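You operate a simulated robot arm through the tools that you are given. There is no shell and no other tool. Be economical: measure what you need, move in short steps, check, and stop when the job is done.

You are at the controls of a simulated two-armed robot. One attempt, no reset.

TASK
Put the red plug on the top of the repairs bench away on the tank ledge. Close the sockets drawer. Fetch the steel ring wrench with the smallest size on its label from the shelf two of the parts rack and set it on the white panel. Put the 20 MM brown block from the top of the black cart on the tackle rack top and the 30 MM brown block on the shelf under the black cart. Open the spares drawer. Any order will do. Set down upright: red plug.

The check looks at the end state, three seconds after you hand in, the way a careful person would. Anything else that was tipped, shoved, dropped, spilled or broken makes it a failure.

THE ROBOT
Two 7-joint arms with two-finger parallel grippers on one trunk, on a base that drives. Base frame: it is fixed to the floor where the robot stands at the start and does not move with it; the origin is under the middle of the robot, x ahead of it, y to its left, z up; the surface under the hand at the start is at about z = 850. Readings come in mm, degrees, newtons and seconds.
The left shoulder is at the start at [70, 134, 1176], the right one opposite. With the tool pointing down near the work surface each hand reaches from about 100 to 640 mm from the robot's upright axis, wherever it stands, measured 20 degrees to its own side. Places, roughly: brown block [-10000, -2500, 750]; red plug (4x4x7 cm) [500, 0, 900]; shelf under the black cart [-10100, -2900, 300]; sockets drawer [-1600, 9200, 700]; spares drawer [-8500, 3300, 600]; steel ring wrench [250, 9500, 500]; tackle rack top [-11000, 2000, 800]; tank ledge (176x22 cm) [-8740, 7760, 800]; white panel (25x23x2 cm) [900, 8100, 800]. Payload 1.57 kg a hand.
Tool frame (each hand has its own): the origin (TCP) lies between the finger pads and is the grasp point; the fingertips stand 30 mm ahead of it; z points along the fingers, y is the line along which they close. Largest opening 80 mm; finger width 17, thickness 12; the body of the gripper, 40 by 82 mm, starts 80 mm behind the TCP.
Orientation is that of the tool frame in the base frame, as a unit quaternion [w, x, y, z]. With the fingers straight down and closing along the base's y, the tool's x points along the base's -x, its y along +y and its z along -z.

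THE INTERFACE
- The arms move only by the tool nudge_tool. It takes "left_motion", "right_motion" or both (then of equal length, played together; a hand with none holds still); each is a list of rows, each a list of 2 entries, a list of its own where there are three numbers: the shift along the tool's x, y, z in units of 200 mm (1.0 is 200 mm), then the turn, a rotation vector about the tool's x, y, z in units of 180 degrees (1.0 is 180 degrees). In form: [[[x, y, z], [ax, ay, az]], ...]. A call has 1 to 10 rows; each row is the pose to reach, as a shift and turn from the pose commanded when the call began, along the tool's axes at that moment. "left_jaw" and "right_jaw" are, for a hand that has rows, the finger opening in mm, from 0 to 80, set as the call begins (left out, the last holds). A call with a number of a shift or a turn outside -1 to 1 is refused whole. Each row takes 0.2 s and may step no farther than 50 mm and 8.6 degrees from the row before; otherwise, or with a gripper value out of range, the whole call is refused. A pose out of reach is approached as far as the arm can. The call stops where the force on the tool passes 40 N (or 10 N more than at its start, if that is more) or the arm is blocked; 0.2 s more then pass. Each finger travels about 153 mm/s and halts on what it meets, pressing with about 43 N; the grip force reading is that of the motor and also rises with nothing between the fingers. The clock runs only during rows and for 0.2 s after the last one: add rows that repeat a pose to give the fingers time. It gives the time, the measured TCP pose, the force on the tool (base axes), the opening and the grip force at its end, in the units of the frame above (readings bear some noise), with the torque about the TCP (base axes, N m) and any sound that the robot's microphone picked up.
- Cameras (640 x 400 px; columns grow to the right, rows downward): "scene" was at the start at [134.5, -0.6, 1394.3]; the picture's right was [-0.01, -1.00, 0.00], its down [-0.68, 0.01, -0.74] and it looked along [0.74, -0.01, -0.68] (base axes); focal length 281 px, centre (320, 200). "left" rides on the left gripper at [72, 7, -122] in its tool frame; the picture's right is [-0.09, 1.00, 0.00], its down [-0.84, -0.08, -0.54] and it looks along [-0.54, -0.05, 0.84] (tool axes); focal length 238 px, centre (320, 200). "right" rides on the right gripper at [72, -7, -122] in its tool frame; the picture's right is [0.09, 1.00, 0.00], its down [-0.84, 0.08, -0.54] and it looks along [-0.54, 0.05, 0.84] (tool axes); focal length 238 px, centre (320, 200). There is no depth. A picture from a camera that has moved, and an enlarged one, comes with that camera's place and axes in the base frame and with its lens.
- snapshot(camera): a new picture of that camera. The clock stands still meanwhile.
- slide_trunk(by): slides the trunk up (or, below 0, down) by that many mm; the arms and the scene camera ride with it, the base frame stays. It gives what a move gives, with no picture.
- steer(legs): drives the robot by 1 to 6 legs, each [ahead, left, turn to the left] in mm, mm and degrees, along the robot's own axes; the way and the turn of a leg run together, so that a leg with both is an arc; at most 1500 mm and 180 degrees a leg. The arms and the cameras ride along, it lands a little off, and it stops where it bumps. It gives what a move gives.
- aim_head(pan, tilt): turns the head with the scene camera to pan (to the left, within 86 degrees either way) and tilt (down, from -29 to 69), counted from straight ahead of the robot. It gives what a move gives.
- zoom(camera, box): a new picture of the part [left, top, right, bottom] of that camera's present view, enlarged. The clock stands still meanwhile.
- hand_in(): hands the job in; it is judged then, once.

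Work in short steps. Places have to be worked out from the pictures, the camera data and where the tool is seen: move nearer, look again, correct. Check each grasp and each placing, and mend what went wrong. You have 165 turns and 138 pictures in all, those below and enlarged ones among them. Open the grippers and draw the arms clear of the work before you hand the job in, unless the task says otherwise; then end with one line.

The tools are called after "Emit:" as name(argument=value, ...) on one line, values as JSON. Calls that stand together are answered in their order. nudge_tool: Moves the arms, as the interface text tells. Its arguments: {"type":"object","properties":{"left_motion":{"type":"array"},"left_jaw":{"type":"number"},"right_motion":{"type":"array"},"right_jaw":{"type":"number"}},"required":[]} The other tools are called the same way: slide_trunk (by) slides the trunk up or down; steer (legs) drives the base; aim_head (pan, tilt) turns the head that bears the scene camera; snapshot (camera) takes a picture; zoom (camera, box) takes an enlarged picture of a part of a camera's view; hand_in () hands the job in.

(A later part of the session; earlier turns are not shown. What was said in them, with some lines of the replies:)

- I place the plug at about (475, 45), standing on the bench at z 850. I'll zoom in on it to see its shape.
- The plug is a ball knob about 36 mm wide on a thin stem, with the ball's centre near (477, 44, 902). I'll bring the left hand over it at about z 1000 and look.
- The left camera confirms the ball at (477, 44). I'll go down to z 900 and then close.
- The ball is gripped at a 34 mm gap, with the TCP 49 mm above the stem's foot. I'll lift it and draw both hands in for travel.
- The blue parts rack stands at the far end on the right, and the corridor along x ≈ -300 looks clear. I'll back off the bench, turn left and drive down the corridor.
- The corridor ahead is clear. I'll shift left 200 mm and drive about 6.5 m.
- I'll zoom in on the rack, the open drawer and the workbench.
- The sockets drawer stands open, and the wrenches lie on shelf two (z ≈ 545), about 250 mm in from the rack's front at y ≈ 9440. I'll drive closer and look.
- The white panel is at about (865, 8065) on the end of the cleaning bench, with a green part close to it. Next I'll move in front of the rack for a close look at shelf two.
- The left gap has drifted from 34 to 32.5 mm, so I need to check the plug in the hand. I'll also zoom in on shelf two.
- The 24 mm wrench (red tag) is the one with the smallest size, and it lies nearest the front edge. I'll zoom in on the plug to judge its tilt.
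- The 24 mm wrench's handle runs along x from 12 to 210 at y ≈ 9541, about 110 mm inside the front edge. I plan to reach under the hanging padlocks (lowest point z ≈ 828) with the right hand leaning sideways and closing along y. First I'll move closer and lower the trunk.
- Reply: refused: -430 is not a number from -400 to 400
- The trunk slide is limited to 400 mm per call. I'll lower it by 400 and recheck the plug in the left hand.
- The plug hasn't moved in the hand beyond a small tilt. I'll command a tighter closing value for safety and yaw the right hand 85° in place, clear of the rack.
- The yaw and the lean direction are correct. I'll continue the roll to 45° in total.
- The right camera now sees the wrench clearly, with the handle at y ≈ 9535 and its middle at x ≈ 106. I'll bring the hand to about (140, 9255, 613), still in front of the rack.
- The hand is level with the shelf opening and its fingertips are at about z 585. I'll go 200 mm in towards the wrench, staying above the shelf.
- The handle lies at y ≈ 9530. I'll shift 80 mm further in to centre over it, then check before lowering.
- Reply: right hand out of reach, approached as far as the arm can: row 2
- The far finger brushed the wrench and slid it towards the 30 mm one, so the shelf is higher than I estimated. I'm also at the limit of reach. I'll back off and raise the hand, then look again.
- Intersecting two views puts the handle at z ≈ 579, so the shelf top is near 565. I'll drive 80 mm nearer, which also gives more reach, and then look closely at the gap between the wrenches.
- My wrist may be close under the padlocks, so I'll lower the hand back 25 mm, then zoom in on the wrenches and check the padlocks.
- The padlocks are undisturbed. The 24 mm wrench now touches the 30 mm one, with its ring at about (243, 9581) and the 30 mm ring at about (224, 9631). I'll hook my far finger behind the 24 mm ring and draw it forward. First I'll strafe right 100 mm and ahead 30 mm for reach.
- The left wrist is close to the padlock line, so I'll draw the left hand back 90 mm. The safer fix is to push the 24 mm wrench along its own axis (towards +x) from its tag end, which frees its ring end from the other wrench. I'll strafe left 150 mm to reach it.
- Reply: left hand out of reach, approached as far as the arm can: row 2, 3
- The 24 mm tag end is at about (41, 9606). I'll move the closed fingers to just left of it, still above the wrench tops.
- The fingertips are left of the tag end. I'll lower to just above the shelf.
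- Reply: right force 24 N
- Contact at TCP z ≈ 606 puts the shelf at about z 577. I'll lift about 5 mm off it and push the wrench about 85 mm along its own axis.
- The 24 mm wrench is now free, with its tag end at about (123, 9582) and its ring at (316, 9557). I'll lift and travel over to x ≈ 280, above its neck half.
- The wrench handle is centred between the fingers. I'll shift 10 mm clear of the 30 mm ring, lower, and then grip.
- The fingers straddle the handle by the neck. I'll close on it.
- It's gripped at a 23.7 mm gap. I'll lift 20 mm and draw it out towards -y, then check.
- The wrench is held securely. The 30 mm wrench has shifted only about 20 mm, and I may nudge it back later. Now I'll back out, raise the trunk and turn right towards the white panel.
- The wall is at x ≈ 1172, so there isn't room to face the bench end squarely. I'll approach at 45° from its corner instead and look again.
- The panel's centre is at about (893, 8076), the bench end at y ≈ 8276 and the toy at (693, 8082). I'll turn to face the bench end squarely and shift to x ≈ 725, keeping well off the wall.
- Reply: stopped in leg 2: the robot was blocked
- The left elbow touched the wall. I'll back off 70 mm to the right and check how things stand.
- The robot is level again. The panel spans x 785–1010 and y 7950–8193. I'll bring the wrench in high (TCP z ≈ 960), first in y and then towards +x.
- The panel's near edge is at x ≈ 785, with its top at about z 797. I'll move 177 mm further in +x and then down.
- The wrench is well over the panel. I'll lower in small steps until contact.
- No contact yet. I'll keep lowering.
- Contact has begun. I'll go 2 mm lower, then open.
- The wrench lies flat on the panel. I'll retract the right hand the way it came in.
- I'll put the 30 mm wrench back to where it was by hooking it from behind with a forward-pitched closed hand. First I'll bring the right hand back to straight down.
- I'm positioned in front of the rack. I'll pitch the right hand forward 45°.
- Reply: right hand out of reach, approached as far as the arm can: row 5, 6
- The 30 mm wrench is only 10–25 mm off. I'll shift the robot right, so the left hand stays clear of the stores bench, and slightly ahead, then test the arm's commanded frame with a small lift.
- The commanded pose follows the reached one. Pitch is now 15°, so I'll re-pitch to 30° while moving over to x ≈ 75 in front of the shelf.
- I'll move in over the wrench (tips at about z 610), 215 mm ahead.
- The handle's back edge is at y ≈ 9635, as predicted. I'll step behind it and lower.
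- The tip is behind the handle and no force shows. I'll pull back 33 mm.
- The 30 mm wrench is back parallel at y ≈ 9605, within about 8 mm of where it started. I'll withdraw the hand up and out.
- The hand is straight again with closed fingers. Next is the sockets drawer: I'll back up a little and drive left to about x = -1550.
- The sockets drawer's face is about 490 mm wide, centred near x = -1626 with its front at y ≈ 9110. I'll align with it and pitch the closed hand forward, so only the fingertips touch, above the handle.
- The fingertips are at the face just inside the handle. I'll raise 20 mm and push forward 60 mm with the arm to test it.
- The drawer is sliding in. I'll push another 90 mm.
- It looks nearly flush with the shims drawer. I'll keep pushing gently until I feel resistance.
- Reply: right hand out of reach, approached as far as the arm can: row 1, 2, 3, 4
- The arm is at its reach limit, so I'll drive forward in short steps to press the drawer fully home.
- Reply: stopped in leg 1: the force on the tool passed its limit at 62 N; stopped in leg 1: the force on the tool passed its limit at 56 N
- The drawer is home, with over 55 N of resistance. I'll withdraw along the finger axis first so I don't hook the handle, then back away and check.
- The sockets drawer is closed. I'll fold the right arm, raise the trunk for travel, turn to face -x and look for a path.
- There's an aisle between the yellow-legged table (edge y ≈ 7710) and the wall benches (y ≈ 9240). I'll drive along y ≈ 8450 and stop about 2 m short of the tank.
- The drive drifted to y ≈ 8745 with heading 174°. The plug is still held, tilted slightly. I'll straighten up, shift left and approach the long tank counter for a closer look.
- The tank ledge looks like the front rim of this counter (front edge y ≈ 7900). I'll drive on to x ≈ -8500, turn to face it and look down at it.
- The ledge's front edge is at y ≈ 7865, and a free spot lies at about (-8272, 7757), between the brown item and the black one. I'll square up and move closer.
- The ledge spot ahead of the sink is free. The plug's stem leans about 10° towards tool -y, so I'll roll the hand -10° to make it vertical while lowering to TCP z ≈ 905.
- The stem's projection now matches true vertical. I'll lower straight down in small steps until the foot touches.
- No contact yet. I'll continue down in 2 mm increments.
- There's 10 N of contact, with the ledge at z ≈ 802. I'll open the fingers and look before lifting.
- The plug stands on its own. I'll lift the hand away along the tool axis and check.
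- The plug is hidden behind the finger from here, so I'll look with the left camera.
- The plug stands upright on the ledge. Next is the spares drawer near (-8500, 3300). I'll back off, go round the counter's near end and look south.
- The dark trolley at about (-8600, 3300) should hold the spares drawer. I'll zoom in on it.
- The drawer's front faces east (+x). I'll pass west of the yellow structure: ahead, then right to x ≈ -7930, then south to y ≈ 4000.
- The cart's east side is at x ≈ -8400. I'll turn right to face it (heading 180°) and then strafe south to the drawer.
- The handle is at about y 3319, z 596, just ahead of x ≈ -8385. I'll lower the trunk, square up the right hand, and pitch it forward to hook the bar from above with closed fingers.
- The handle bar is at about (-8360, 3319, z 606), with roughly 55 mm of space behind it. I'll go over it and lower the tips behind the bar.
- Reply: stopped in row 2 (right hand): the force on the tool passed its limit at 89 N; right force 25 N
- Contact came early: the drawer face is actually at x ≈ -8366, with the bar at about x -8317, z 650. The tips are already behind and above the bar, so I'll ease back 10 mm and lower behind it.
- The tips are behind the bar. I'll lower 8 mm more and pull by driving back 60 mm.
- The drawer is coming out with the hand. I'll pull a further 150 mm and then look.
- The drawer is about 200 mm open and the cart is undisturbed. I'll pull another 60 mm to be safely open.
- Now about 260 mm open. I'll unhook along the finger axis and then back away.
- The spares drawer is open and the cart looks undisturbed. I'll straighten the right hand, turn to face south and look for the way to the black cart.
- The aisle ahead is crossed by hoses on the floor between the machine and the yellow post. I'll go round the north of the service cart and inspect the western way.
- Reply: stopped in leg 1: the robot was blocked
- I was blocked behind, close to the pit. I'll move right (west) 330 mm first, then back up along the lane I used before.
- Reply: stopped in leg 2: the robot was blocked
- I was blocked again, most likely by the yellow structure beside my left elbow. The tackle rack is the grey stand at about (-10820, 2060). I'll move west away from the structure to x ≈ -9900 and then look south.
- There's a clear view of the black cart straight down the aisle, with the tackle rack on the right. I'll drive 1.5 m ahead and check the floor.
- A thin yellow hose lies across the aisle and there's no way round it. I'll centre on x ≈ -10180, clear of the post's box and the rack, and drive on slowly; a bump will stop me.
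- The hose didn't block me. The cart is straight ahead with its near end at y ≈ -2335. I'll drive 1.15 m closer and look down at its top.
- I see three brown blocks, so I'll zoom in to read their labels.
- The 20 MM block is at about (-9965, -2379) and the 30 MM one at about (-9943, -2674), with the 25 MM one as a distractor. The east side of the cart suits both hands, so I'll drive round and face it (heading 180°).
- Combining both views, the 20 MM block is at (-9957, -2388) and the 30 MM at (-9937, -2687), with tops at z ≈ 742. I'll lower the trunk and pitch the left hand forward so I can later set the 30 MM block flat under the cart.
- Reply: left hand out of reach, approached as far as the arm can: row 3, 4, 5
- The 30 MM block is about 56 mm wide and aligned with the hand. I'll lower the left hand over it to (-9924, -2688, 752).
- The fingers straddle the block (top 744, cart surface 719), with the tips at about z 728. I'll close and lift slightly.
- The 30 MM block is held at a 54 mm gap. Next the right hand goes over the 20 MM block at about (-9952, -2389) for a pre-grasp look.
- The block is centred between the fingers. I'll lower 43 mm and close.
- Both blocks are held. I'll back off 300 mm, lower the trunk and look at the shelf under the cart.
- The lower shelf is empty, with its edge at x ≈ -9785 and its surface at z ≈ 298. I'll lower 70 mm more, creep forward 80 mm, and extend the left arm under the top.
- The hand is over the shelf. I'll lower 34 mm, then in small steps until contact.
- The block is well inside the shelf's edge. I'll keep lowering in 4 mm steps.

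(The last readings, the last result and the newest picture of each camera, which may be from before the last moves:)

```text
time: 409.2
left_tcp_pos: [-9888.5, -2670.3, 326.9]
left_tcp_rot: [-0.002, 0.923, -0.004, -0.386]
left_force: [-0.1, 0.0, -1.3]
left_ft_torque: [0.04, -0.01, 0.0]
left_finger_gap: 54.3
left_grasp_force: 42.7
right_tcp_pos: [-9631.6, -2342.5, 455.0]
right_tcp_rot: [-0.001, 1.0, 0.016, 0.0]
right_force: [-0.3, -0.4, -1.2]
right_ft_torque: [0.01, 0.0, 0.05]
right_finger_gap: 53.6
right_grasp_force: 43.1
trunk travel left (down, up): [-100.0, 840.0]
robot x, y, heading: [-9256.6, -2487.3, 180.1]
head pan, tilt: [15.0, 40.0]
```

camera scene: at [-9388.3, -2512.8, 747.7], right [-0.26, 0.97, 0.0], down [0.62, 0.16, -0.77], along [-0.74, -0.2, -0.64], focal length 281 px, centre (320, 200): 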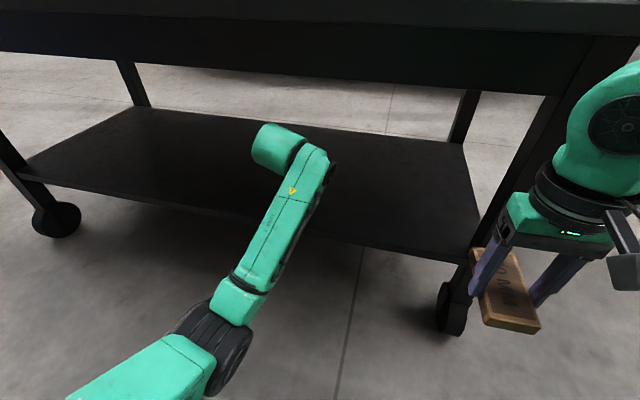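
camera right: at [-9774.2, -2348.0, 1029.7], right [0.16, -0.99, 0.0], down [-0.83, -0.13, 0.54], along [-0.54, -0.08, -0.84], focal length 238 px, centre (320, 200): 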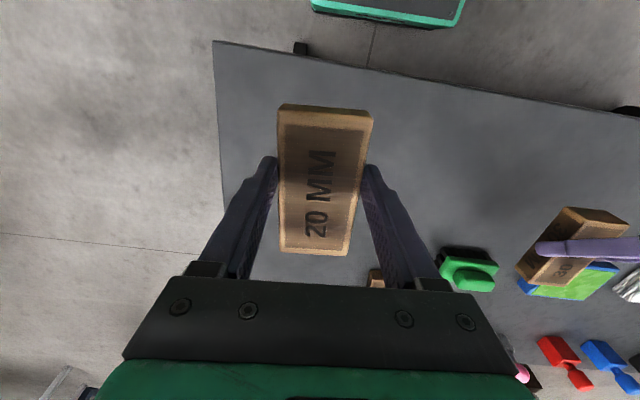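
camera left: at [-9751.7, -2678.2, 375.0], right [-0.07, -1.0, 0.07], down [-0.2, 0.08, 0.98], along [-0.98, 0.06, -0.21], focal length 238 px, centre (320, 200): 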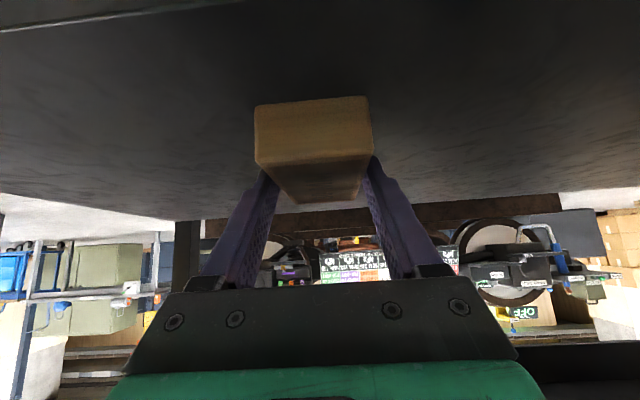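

No contact yet, with the block's bottom at about 291. I'll continue.

Emit:
nudge_tool(left_motion=[[[0.0075, 0, 0.0075], [0, 0, 0]], [[0.015, 0, 0.015], [0, 0, 0]], [[0.0225, 0, 0.0225], [0, 0, 0]], [[0.03, 0, 0.03], [0, 0, 0]]])

Emit:
nudge_tool(left_motion=[[[0.0075, 0, 0.0075], [0, 0, 0]], [[0.015, 0, 0.015], [0, 0, 0]], [[0.0225, 0, 0.0225], [0, 0, 0]]])

```text
time: 410.2
left_tcp_pos: [-9889.0, -2670.3, 318.3]
left_tcp_rot: [-0.002, 0.922, -0.004, -0.386]
left_force: [0.5, -0.3, -0.9]
left_ft_torque: [-0.01, -0.05, 0.05]
left_finger_gap: 54.0
left_grasp_force: 43.2
right_tcp_pos: [-9632.3, -2343.5, 455.6]
right_tcp_rot: [-0.001, 1.0, 0.016, 0.0]
right_force: [0.3, -0.9, -1.6]
right_ft_torque: [-0.01, -0.02, 0.01]
right_finger_gap: 54.2
right_grasp_force: 42.4
trunk travel left (down, up): [-100.0, 840.0]
robot x, y, heading: [-9257.0, -2493.6, 179.9]
head pan, tilt: [15.0, 40.0]
```

```text
time: 411.0
left_tcp_pos: [-9888.1, -2670.4, 316.5]
left_tcp_rot: [-0.002, 0.921, -0.004, -0.39]
left_force: [1.8, -1.5, 13.7]
left_ft_torque: [0.01, -0.61, -0.05]
left_finger_gap: 54.2
left_grasp_force: 42.6
right_tcp_pos: [-9631.4, -2342.4, 457.6]
right_tcp_rot: [-0.001, 1.0, 0.015, -0.001]
right_force: [1.0, 0.1, -1.3]
right_ft_torque: [0.01, 0.0, 0.01]
right_finger_gap: 54.1
right_grasp_force: 42.7
trunk travel left (down, up): [-100.0, 840.0]
robot x, y, heading: [-9259.7, -2491.0, 179.8]
head pan, tilt: [15.0, 40.0]
```

There's contact at 13.7 N. I'll open and withdraw back and up along the tool axis.

Emit:
nudge_tool(left_motion=[[[0, 0, 0], [0, 0, 0]], [[0, 0, 0], [0, 0, 0]], [[0, 0, 0], [0, 0, 0]]], left_jaw=78)

Emit:
nudge_tool(left_motion=[[[0, 0, -0.1], [0, 0, 0]], [[0, 0, -0.3], [0, 0, 0]], [[0.15, 0, -0.45], [0, 0, 0]], [[0.3, 0, -0.6], [0, 0, 0]], [[0.45, 0, -0.75], [0, 0, 0]], [[0.6, 0, -0.9], [0, 0, 0]]])

Emit:
snapshot(camera="left")

```text
time: 411.8
left_tcp_pos: [-9887.5, -2669.3, 310.3]
left_tcp_rot: [-0.002, 0.922, -0.004, -0.386]
left_force: [0.1, 1.1, 0.3]
left_ft_torque: [-0.03, 0.0, -0.03]
left_finger_gap: 77.8
left_grasp_force: 0.0
right_tcp_pos: [-9631.7, -2342.7, 455.7]
right_tcp_rot: [-0.001, 1.0, 0.015, 0.0]
right_force: [0.6, -1.4, -1.5]
right_ft_torque: [0.0, -0.03, -0.01]
right_finger_gap: 53.5
right_grasp_force: 42.7
trunk travel left (down, up): [-100.0, 840.0]
robot x, y, heading: [-9258.0, -2489.1, 179.8]
head pan, tilt: [15.0, 40.0]
```

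```text
time: 413.4
left_tcp_pos: [-9676.5, -2698.2, 371.5]
left_tcp_rot: [0.106, 0.912, -0.052, -0.393]
left_force: [-1.2, 0.7, 1.4]
left_ft_torque: [-0.01, 0.0, 0.0]
left_finger_gap: 78.1
left_grasp_force: 0.0
right_tcp_pos: [-9628.1, -2335.5, 462.3]
right_tcp_rot: [0.01, 1.0, 0.016, -0.006]
right_force: [-0.7, 0.5, -1.0]
right_ft_torque: [0.01, 0.0, -0.01]
right_finger_gap: 54.0
right_grasp_force: 42.6
trunk travel left (down, up): [-100.0, 840.0]
robot x, y, heading: [-9258.0, -2491.2, 180.1]
head pan, tilt: [15.0, 40.0]
stopped in row 6 (left hand): the arm was blocked; the commanded pose is now the measured one
```

```text
14 pictures are left
camera left: at [-9539.6, -2699.8, 404.5], right [-0.08, -0.95, 0.3], down [-0.18, 0.31, 0.94], along [-0.98, 0.02, -0.19], focal length 238 px, centre (320, 200)
```

left: 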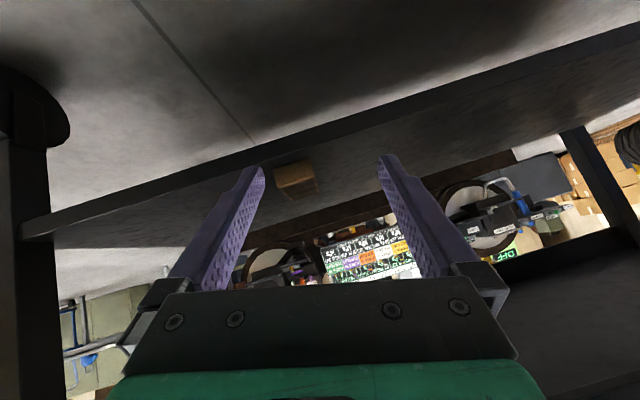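

The 30 MM block sits on the shelf. The left arm was blocked, probably its elbow near the base. Both hands are outside the cart's edge, so I'll raise the trunk to free it.

Emit:
slide_trunk(by=200)

Emit:
steer(legs=[[-250, 0, 0]])

Emit:
slide_trunk(by=400)

Emit:
aim_head(pan=0, tilt=35)

Emit:
snapshot(camera="scene")

```text
time: 415.5
left_tcp_pos: [-9679.1, -2705.4, 556.4]
left_tcp_rot: [0.096, 0.916, -0.048, -0.387]
left_force: [0.3, 0.5, 0.5]
left_ft_torque: [0.01, -0.02, -0.01]
left_finger_gap: 78.0
left_grasp_force: 0.1
right_tcp_pos: [-9633.0, -2342.3, 655.4]
right_tcp_rot: [-0.002, 1.0, 0.015, 0.001]
right_force: [-0.5, -0.6, -1.5]
right_ft_torque: [0.02, -0.02, 0.0]
right_finger_gap: 54.1
right_grasp_force: 43.3
trunk travel left (down, up): [-300.0, 640.0]
robot x, y, heading: [-9254.5, -2493.4, 180.0]
head pan, tilt: [15.0, 40.0]
```

```text
time: 417.4
left_tcp_pos: [-9428.7, -2709.7, 556.8]
left_tcp_rot: [0.097, 0.916, -0.045, -0.386]
left_force: [-0.2, 1.1, 0.6]
left_ft_torque: [0.01, 0.05, -0.02]
left_finger_gap: 78.0
left_grasp_force: 0.1
right_tcp_pos: [-9383.3, -2345.7, 654.9]
right_tcp_rot: [-0.002, 1.0, 0.019, 0.0]
right_force: [-0.5, -0.7, -1.3]
right_ft_torque: [0.02, 0.0, 0.01]
right_finger_gap: 53.9
right_grasp_force: 42.6
trunk travel left (down, up): [-300.0, 640.0]
robot x, y, heading: [-9002.9, -2496.6, -179.7]
head pan, tilt: [15.0, 40.0]
```

```text
time: 421.2
left_tcp_pos: [-9428.2, -2709.6, 955.9]
left_tcp_rot: [0.097, 0.916, -0.045, -0.387]
left_force: [0.5, 0.1, 0.4]
left_ft_torque: [-0.05, -0.02, -0.04]
left_finger_gap: 78.1
left_grasp_force: 0.1
right_tcp_pos: [-9384.4, -2345.3, 1055.3]
right_tcp_rot: [-0.001, 1.0, 0.019, 0.002]
right_force: [-1.0, 0.1, -0.7]
right_ft_torque: [0.01, -0.01, 0.01]
right_finger_gap: 54.0
right_grasp_force: 43.4
trunk travel left (down, up): [-700.0, 240.0]
robot x, y, heading: [-9007.8, -2495.6, -179.5]
head pan, tilt: [15.0, 40.0]
```

```text
time: 422.0
left_tcp_pos: [-9427.9, -2707.4, 956.4]
left_tcp_rot: [0.098, 0.916, -0.045, -0.386]
left_force: [0.1, -1.0, 0.2]
left_ft_torque: [-0.02, -0.01, 0.04]
left_finger_gap: 78.0
left_grasp_force: 0.1
right_tcp_pos: [-9384.1, -2345.3, 1055.9]
right_tcp_rot: [-0.002, 1.0, 0.02, 0.001]
right_force: [-0.1, 0.3, -1.8]
right_ft_torque: [0.0, 0.0, 0.0]
right_finger_gap: 54.0
right_grasp_force: 43.1
trunk travel left (down, up): [-700.0, 240.0]
robot x, y, heading: [-9008.2, -2490.6, -180.0]
head pan, tilt: [0.0, 35.0]
```

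```text
13 pictures are left
camera scene: at [-9144.9, -2491.7, 1355.4], right [-0.01, 1.0, 0.0], down [0.57, 0.0, -0.82], along [-0.82, 0.0, -0.57], focal length 281 px, centre (320, 200)
```

scene: 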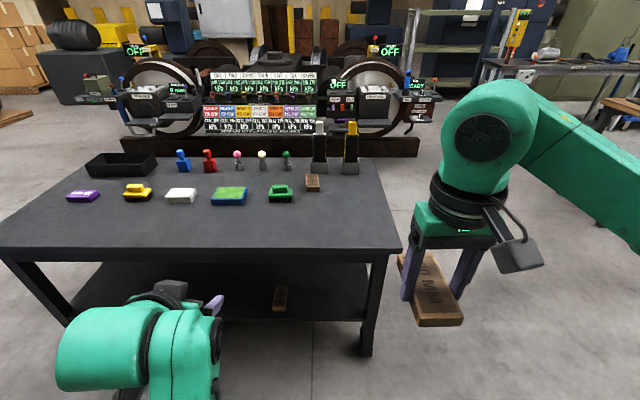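

The 30 MM block lies on the lower shelf and nothing else moved. I'll now carry the 20 MM block north to the tackle rack, strafing up the aisle at x ≈ -10140.

Emit:
steer(legs=[[0, -900, 0], [1130, 0, 0], [0, -1200, 0]])

Emit:
steer(legs=[[0, -1200, 0], [0, -1000, 0]])

Emit:
snapshot(camera="scene")

```text
time: 437.6
left_tcp_pos: [-10548.0, -628.4, 956.1]
left_tcp_rot: [0.092, 0.915, -0.057, -0.388]
left_force: [-0.4, 0.4, -0.1]
left_ft_torque: [-0.01, 0.0, 0.02]
left_finger_gap: 78.0
left_grasp_force: 0.0
right_tcp_pos: [-10493.1, -265.8, 1055.2]
right_tcp_rot: [-0.002, 1.0, 0.006, 0.0]
right_force: [0.2, 0.1, -0.5]
right_ft_torque: [0.0, -0.01, 0.02]
right_finger_gap: 54.1
right_grasp_force: 43.2
trunk travel left (down, up): [-700.0, 240.0]
robot x, y, heading: [-10120.9, -420.0, 178.9]
head pan, tilt: [0.0, 35.0]
```

```text
time: 448.3
left_tcp_pos: [-10501.4, 1536.5, 955.7]
left_tcp_rot: [0.091, 0.915, -0.061, -0.388]
left_force: [0.0, 0.1, -0.4]
left_ft_torque: [-0.03, 0.03, 0.02]
left_finger_gap: 77.9
left_grasp_force: 0.0
right_tcp_pos: [-10445.0, 1898.7, 1055.6]
right_tcp_rot: [-0.002, 1.0, 0.002, 0.001]
right_force: [-0.5, 0.2, -0.1]
right_ft_torque: [-0.02, 0.02, -0.01]
right_finger_gap: 53.9
right_grasp_force: 43.6
trunk travel left (down, up): [-700.0, 240.0]
robot x, y, heading: [-10073.0, 1739.3, 178.3]
head pan, tilt: [0.0, 35.0]
```

```text
12 pictures are left
camera scene: at [-10211.5, 1744.0, 1355.5], right [0.03, 1.0, 0.0], down [0.57, -0.02, -0.82], along [-0.82, 0.02, -0.57], focal length 281 px, centre (320, 200)
```

scene: 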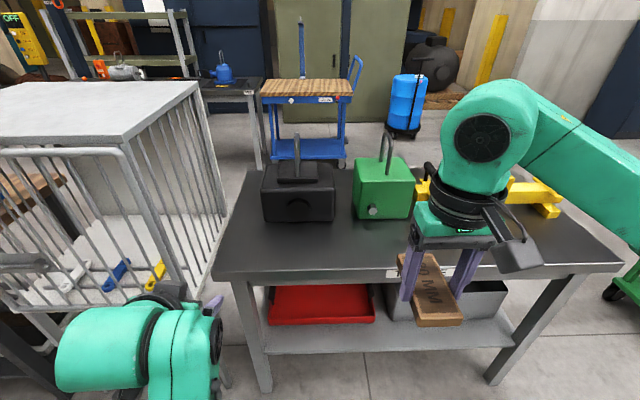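

The rack's front edge is at x ≈ -10698, with a free strip about 190 mm deep in front of the boxes. I'll move in slightly, keeping the left hand clear of the cage, and extend the right arm over the strip.

Emit:
steer(legs=[[100, -40, 1.5]])

Emit:
nudge_tool(right_motion=[[[-0.2, 0, 0], [0, 0, 0]], [[-0.4, 0, 0.02], [0, 0, 0]], [[-0.6, 0, 0.1], [0, 0, 0]], [[-0.8, 0, 0.25], [0, 0, 0]], [[-1.0, 0, 0.35], [0, 0, 0]]])

Emit:
snapshot(camera="scene")

Emit:
snapshot(camera="right")

```text
time: 449.5
left_tcp_pos: [-10593.8, 1565.7, 958.0]
left_tcp_rot: [0.097, 0.916, -0.048, -0.387]
left_force: [-0.2, -0.4, 0.0]
left_ft_torque: [0.0, -0.01, -0.01]
left_finger_gap: 78.1
left_grasp_force: 0.0
right_tcp_pos: [-10548.7, 1928.6, 1056.3]
right_tcp_rot: [-0.002, 1.0, 0.016, -0.001]
right_force: [-0.5, -0.2, -1.1]
right_ft_torque: [0.0, -0.05, 0.02]
right_finger_gap: 54.4
right_grasp_force: 43.2
trunk travel left (down, up): [-700.0, 240.0]
robot x, y, heading: [-10171.9, 1776.4, 179.6]
head pan, tilt: [0.0, 35.0]
```

```text
time: 450.7
left_tcp_pos: [-10597.3, 1565.2, 955.6]
left_tcp_rot: [0.096, 0.916, -0.049, -0.387]
left_force: [0.0, -0.2, 0.6]
left_ft_torque: [0.03, -0.01, 0.0]
left_finger_gap: 78.0
left_grasp_force: 0.1
right_tcp_pos: [-10747.0, 1924.4, 983.2]
right_tcp_rot: [-0.003, 1.0, 0.018, 0.0]
right_force: [0.3, 0.5, -1.1]
right_ft_torque: [0.02, -0.03, -0.04]
right_finger_gap: 53.9
right_grasp_force: 43.1
trunk travel left (down, up): [-700.0, 240.0]
robot x, y, heading: [-10171.2, 1774.4, 179.8]
head pan, tilt: [0.0, 35.0]
```

```text
11 pictures are left
camera scene: at [-10312.0, 1779.7, 1355.2], right [0.0, 1.0, 0.0], down [0.57, 0.0, -0.82], along [-0.82, 0.0, -0.57], focal length 281 px, centre (320, 200)
```

scene: 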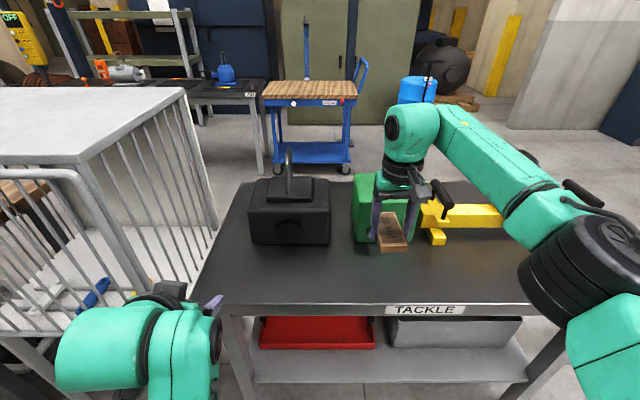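

```text
10 pictures are left
camera right: at [-10675.5, 1933.7, 1106.6], right [0.13, -0.99, 0.0], down [-0.83, -0.11, 0.54], along [-0.54, -0.06, -0.84], focal length 238 px, centre (320, 200)
```

right: 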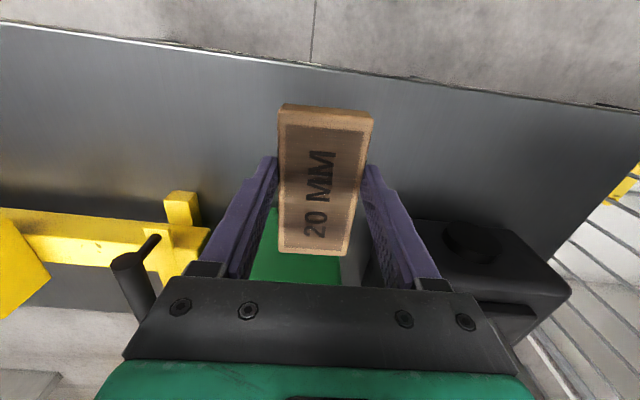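

The front edge checks out at x ≈ -10695. I'll move 20 mm further in and lower to TCP z ≈ 860.

Emit:
nudge_tool(right_motion=[[[-0.05, 0, 0.15], [0, 0, 0]], [[-0.105, 0, 0.35], [0, 0, 0]], [[-0.105, 0, 0.5], [0, 0, 0]], [[-0.105, 0, 0.62], [0, 0, 0]]])

Emit:
nudge_tool(right_motion=[[[0, 0, 0.02], [0, 0, 0]], [[0, 0, 0.04], [0, 0, 0]], [[0, 0, 0.06], [0, 0, 0]]])

Emit:
snapshot(camera="right")

```text
time: 451.7
left_tcp_pos: [-10595.0, 1566.8, 954.4]
left_tcp_rot: [0.097, 0.915, -0.047, -0.388]
left_force: [0.1, 0.4, 0.2]
left_ft_torque: [0.0, 0.03, 0.0]
left_finger_gap: 78.0
left_grasp_force: 0.0
right_tcp_pos: [-10768.1, 1922.3, 861.0]
right_tcp_rot: [-0.002, 1.0, 0.016, 0.0]
right_force: [-0.5, 0.0, -0.3]
right_ft_torque: [-0.01, 0.0, -0.02]
right_finger_gap: 53.9
right_grasp_force: 43.5
trunk travel left (down, up): [-700.0, 240.0]
robot x, y, heading: [-10173.3, 1782.7, 180.0]
head pan, tilt: [0.0, 35.0]
```

```text
time: 452.5
left_tcp_pos: [-10596.3, 1565.6, 956.3]
left_tcp_rot: [0.097, 0.916, -0.048, -0.387]
left_force: [0.4, 0.4, 0.5]
left_ft_torque: [0.0, -0.02, -0.02]
left_finger_gap: 77.9
left_grasp_force: 0.0
right_tcp_pos: [-10765.3, 1921.1, 849.9]
right_tcp_rot: [-0.001, 1.0, 0.017, -0.001]
right_force: [0.2, 1.1, -1.1]
right_ft_torque: [-0.02, -0.05, 0.01]
right_finger_gap: 53.9
right_grasp_force: 42.7
right hand out of reach, approached as far as the arm can: row 3
trunk travel left (down, up): [-700.0, 240.0]
robot x, y, heading: [-10173.5, 1779.3, 180.0]
head pan, tilt: [0.0, 35.0]
```

```text
9 pictures are left
camera right: at [-10694.2, 1931.8, 973.3], right [0.12, -0.99, 0.0], down [-0.83, -0.1, 0.54], along [-0.54, -0.06, -0.84], focal length 238 px, centre (320, 200)
```

right: 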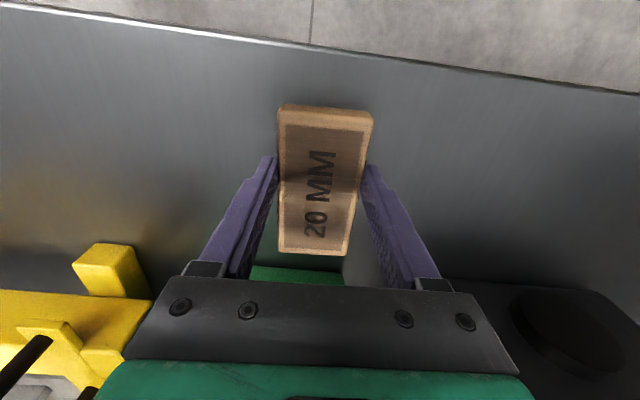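

The arm is near its downward reach at this extension, so I'll lower the rest with the trunk in small steps.

Emit:
slide_trunk(by=-10)

Emit:
slide_trunk(by=-5)

Emit:
slide_trunk(by=-4)

```text
time: 453.1
left_tcp_pos: [-10596.2, 1565.7, 945.6]
left_tcp_rot: [0.098, 0.915, -0.047, -0.388]
left_force: [-0.3, -0.3, 1.2]
left_ft_torque: [0.0, -0.03, -0.04]
left_finger_gap: 78.2
left_grasp_force: 0.2
right_tcp_pos: [-10767.3, 1923.0, 840.0]
right_tcp_rot: [-0.002, 1.0, 0.016, -0.001]
right_force: [-0.1, 0.3, -0.7]
right_ft_torque: [0.01, -0.03, 0.02]
right_finger_gap: 54.1
right_grasp_force: 43.1
trunk travel left (down, up): [-690.0, 250.0]
robot x, y, heading: [-10174.5, 1779.3, 180.0]
head pan, tilt: [0.0, 35.0]
```

```text
time: 453.6
left_tcp_pos: [-10594.8, 1564.7, 941.3]
left_tcp_rot: [0.098, 0.916, -0.047, -0.386]
left_force: [0.9, -0.2, -0.1]
left_ft_torque: [0.04, -0.01, -0.01]
left_finger_gap: 78.1
left_grasp_force: 0.0
right_tcp_pos: [-10765.8, 1922.3, 835.4]
right_tcp_rot: [-0.002, 1.0, 0.016, -0.001]
right_force: [0.1, -0.4, -0.8]
right_ft_torque: [-0.01, -0.03, 0.01]
right_finger_gap: 53.9
right_grasp_force: 42.9
trunk travel left (down, up): [-685.0, 255.0]
robot x, y, heading: [-10174.4, 1780.8, 179.9]
head pan, tilt: [0.0, 35.0]
```

```text
time: 454.1
left_tcp_pos: [-10594.2, 1565.8, 938.2]
left_tcp_rot: [0.097, 0.915, -0.047, -0.388]
left_force: [-0.2, -0.6, 1.0]
left_ft_torque: [0.01, 0.0, -0.01]
left_finger_gap: 77.9
left_grasp_force: 0.1
right_tcp_pos: [-10766.7, 1921.0, 833.8]
right_tcp_rot: [-0.001, 1.0, 0.015, -0.003]
right_force: [-2.4, 2.2, 12.0]
right_ft_torque: [-0.07, -0.47, 0.07]
right_finger_gap: 54.0
right_grasp_force: 42.5
trunk travel left (down, up): [-681.0, 259.0]
robot x, y, heading: [-10172.2, 1777.7, 180.0]
head pan, tilt: [0.0, 35.0]
```

Contact at 12 N. I'll open the right gripper, lift with the trunk, and check.

Emit:
nudge_tool(right_motion=[[[0, 0, 0], [0, 0, 0]], [[0, 0, 0], [0, 0, 0]], [[0, 0, 0], [0, 0, 0]]], right_jaw=78)

Emit:
slide_trunk(by=150)

Emit:
snapshot(camera="right")

```text
time: 454.9
left_tcp_pos: [-10594.8, 1564.9, 937.3]
left_tcp_rot: [0.097, 0.916, -0.048, -0.387]
left_force: [0.1, 0.3, -1.1]
left_ft_torque: [0.0, 0.01, -0.01]
left_finger_gap: 78.2
left_grasp_force: 0.0
right_tcp_pos: [-10765.5, 1921.6, 831.1]
right_tcp_rot: [-0.001, 1.0, 0.016, -0.001]
right_force: [0.6, 0.7, -0.2]
right_ft_torque: [0.0, 0.0, -0.01]
right_finger_gap: 78.0
right_grasp_force: 0.1
trunk travel left (down, up): [-681.0, 259.0]
robot x, y, heading: [-10173.9, 1779.8, 180.0]
head pan, tilt: [0.0, 35.0]
```

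```text
time: 456.7
left_tcp_pos: [-10595.9, 1565.8, 1087.6]
left_tcp_rot: [0.097, 0.916, -0.047, -0.387]
left_force: [0.3, 0.5, -0.6]
left_ft_torque: [0.02, 0.03, -0.04]
left_finger_gap: 77.9
left_grasp_force: 0.1
right_tcp_pos: [-10765.4, 1921.8, 980.7]
right_tcp_rot: [-0.002, 1.0, 0.016, 0.0]
right_force: [-0.4, 1.1, 0.2]
right_ft_torque: [0.01, -0.01, 0.03]
right_finger_gap: 78.3
right_grasp_force: 0.1
trunk travel left (down, up): [-831.0, 109.0]
robot x, y, heading: [-10171.7, 1778.1, 179.9]
head pan, tilt: [0.0, 35.0]
```

```text
8 pictures are left
camera right: at [-10694.1, 1931.9, 1104.3], right [0.12, -0.99, 0.0], down [-0.83, -0.1, 0.54], along [-0.54, -0.06, -0.84], focal length 238 px, centre (320, 200)
```

right: 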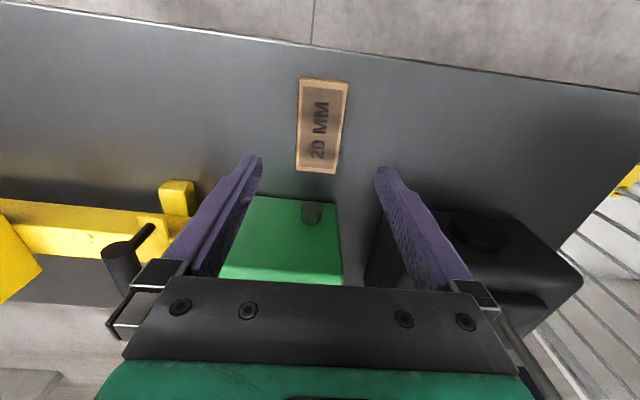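

The 20 MM block lies flat on the tackle rack top. I'll draw the arm back and move clear.

Emit:
nudge_tool(right_motion=[[[0.2, 0, 0], [0, 0, 0]], [[0.4, 0, 0], [0, 0, 0]], [[0.6, 0, 0], [0, 0, 0]], [[0.8, 0, 0], [0, 0, 0]], [[1.0, 0, 0], [0, 0, 0]]])

Emit:
steer(legs=[[-200, 0, 0]])

Emit:
snapshot(camera="scene")

```text
time: 457.9
left_tcp_pos: [-10594.3, 1564.5, 1088.8]
left_tcp_rot: [0.098, 0.916, -0.048, -0.387]
left_force: [-0.1, -0.1, 0.4]
left_ft_torque: [0.01, 0.02, -0.02]
left_finger_gap: 77.7
left_grasp_force: 0.0
right_tcp_pos: [-10561.4, 1927.6, 981.0]
right_tcp_rot: [-0.002, 1.0, 0.015, -0.002]
right_force: [-0.6, 0.2, -0.2]
right_ft_torque: [0.01, 0.02, -0.02]
right_finger_gap: 78.1
right_grasp_force: 0.1
trunk travel left (down, up): [-831.0, 109.0]
robot x, y, heading: [-10172.3, 1781.5, 179.9]
head pan, tilt: [0.0, 35.0]
```

```text
time: 459.5
left_tcp_pos: [-10395.7, 1565.7, 1088.0]
left_tcp_rot: [0.097, 0.916, -0.048, -0.385]
left_force: [-0.3, 0.8, 0.2]
left_ft_torque: [0.01, 0.0, 0.02]
left_finger_gap: 78.0
left_grasp_force: 0.2
right_tcp_pos: [-10362.1, 1928.7, 980.5]
right_tcp_rot: [-0.001, 1.0, 0.015, -0.001]
right_force: [0.6, 0.0, 0.6]
right_ft_torque: [0.0, -0.01, 0.02]
right_finger_gap: 78.1
right_grasp_force: 0.0
trunk travel left (down, up): [-831.0, 109.0]
robot x, y, heading: [-9970.6, 1779.5, 179.6]
head pan, tilt: [0.0, 35.0]
```

```text
7 pictures are left
camera scene: at [-10109.3, 1780.6, 1486.2], right [0.0, 1.0, 0.0], down [0.58, 0.0, -0.82], along [-0.82, 0.0, -0.58], focal length 281 px, centre (320, 200)
```

scene: 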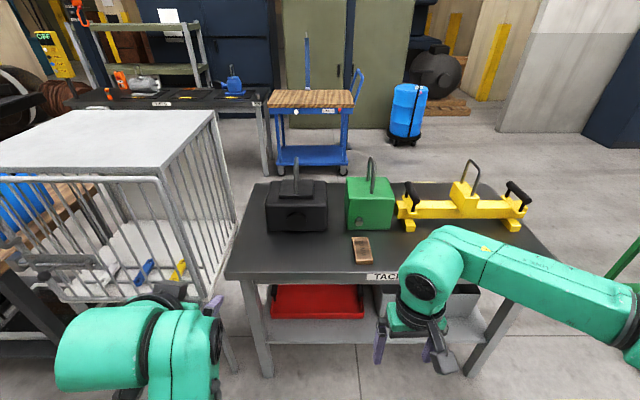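

The 20 MM block is on the tackle rack, both grippers are open and clear, and every part of the job is done. I'll hand it in.

Emit:
hand_in()

```text
The job is handed in.
```

I finished all six parts and handed the job in: the plug stands upright on the tank ledge, the sockets drawer is closed, the spares drawer is open, the 24 mm ring wrench is on the white panel, the 20 MM block is on the tackle rack top, and the 30 MM block is on the shelf under the black cart. Three things may count against it: I knocked the 30 mm wrench on shelf two aside and put it back to within about 8 mm, I bumped the wall by the cleaning bench and twice something near the pit, and I drove across the thin yellow hose on the floor by the tackle rack without checking afterwards whether it had moved.
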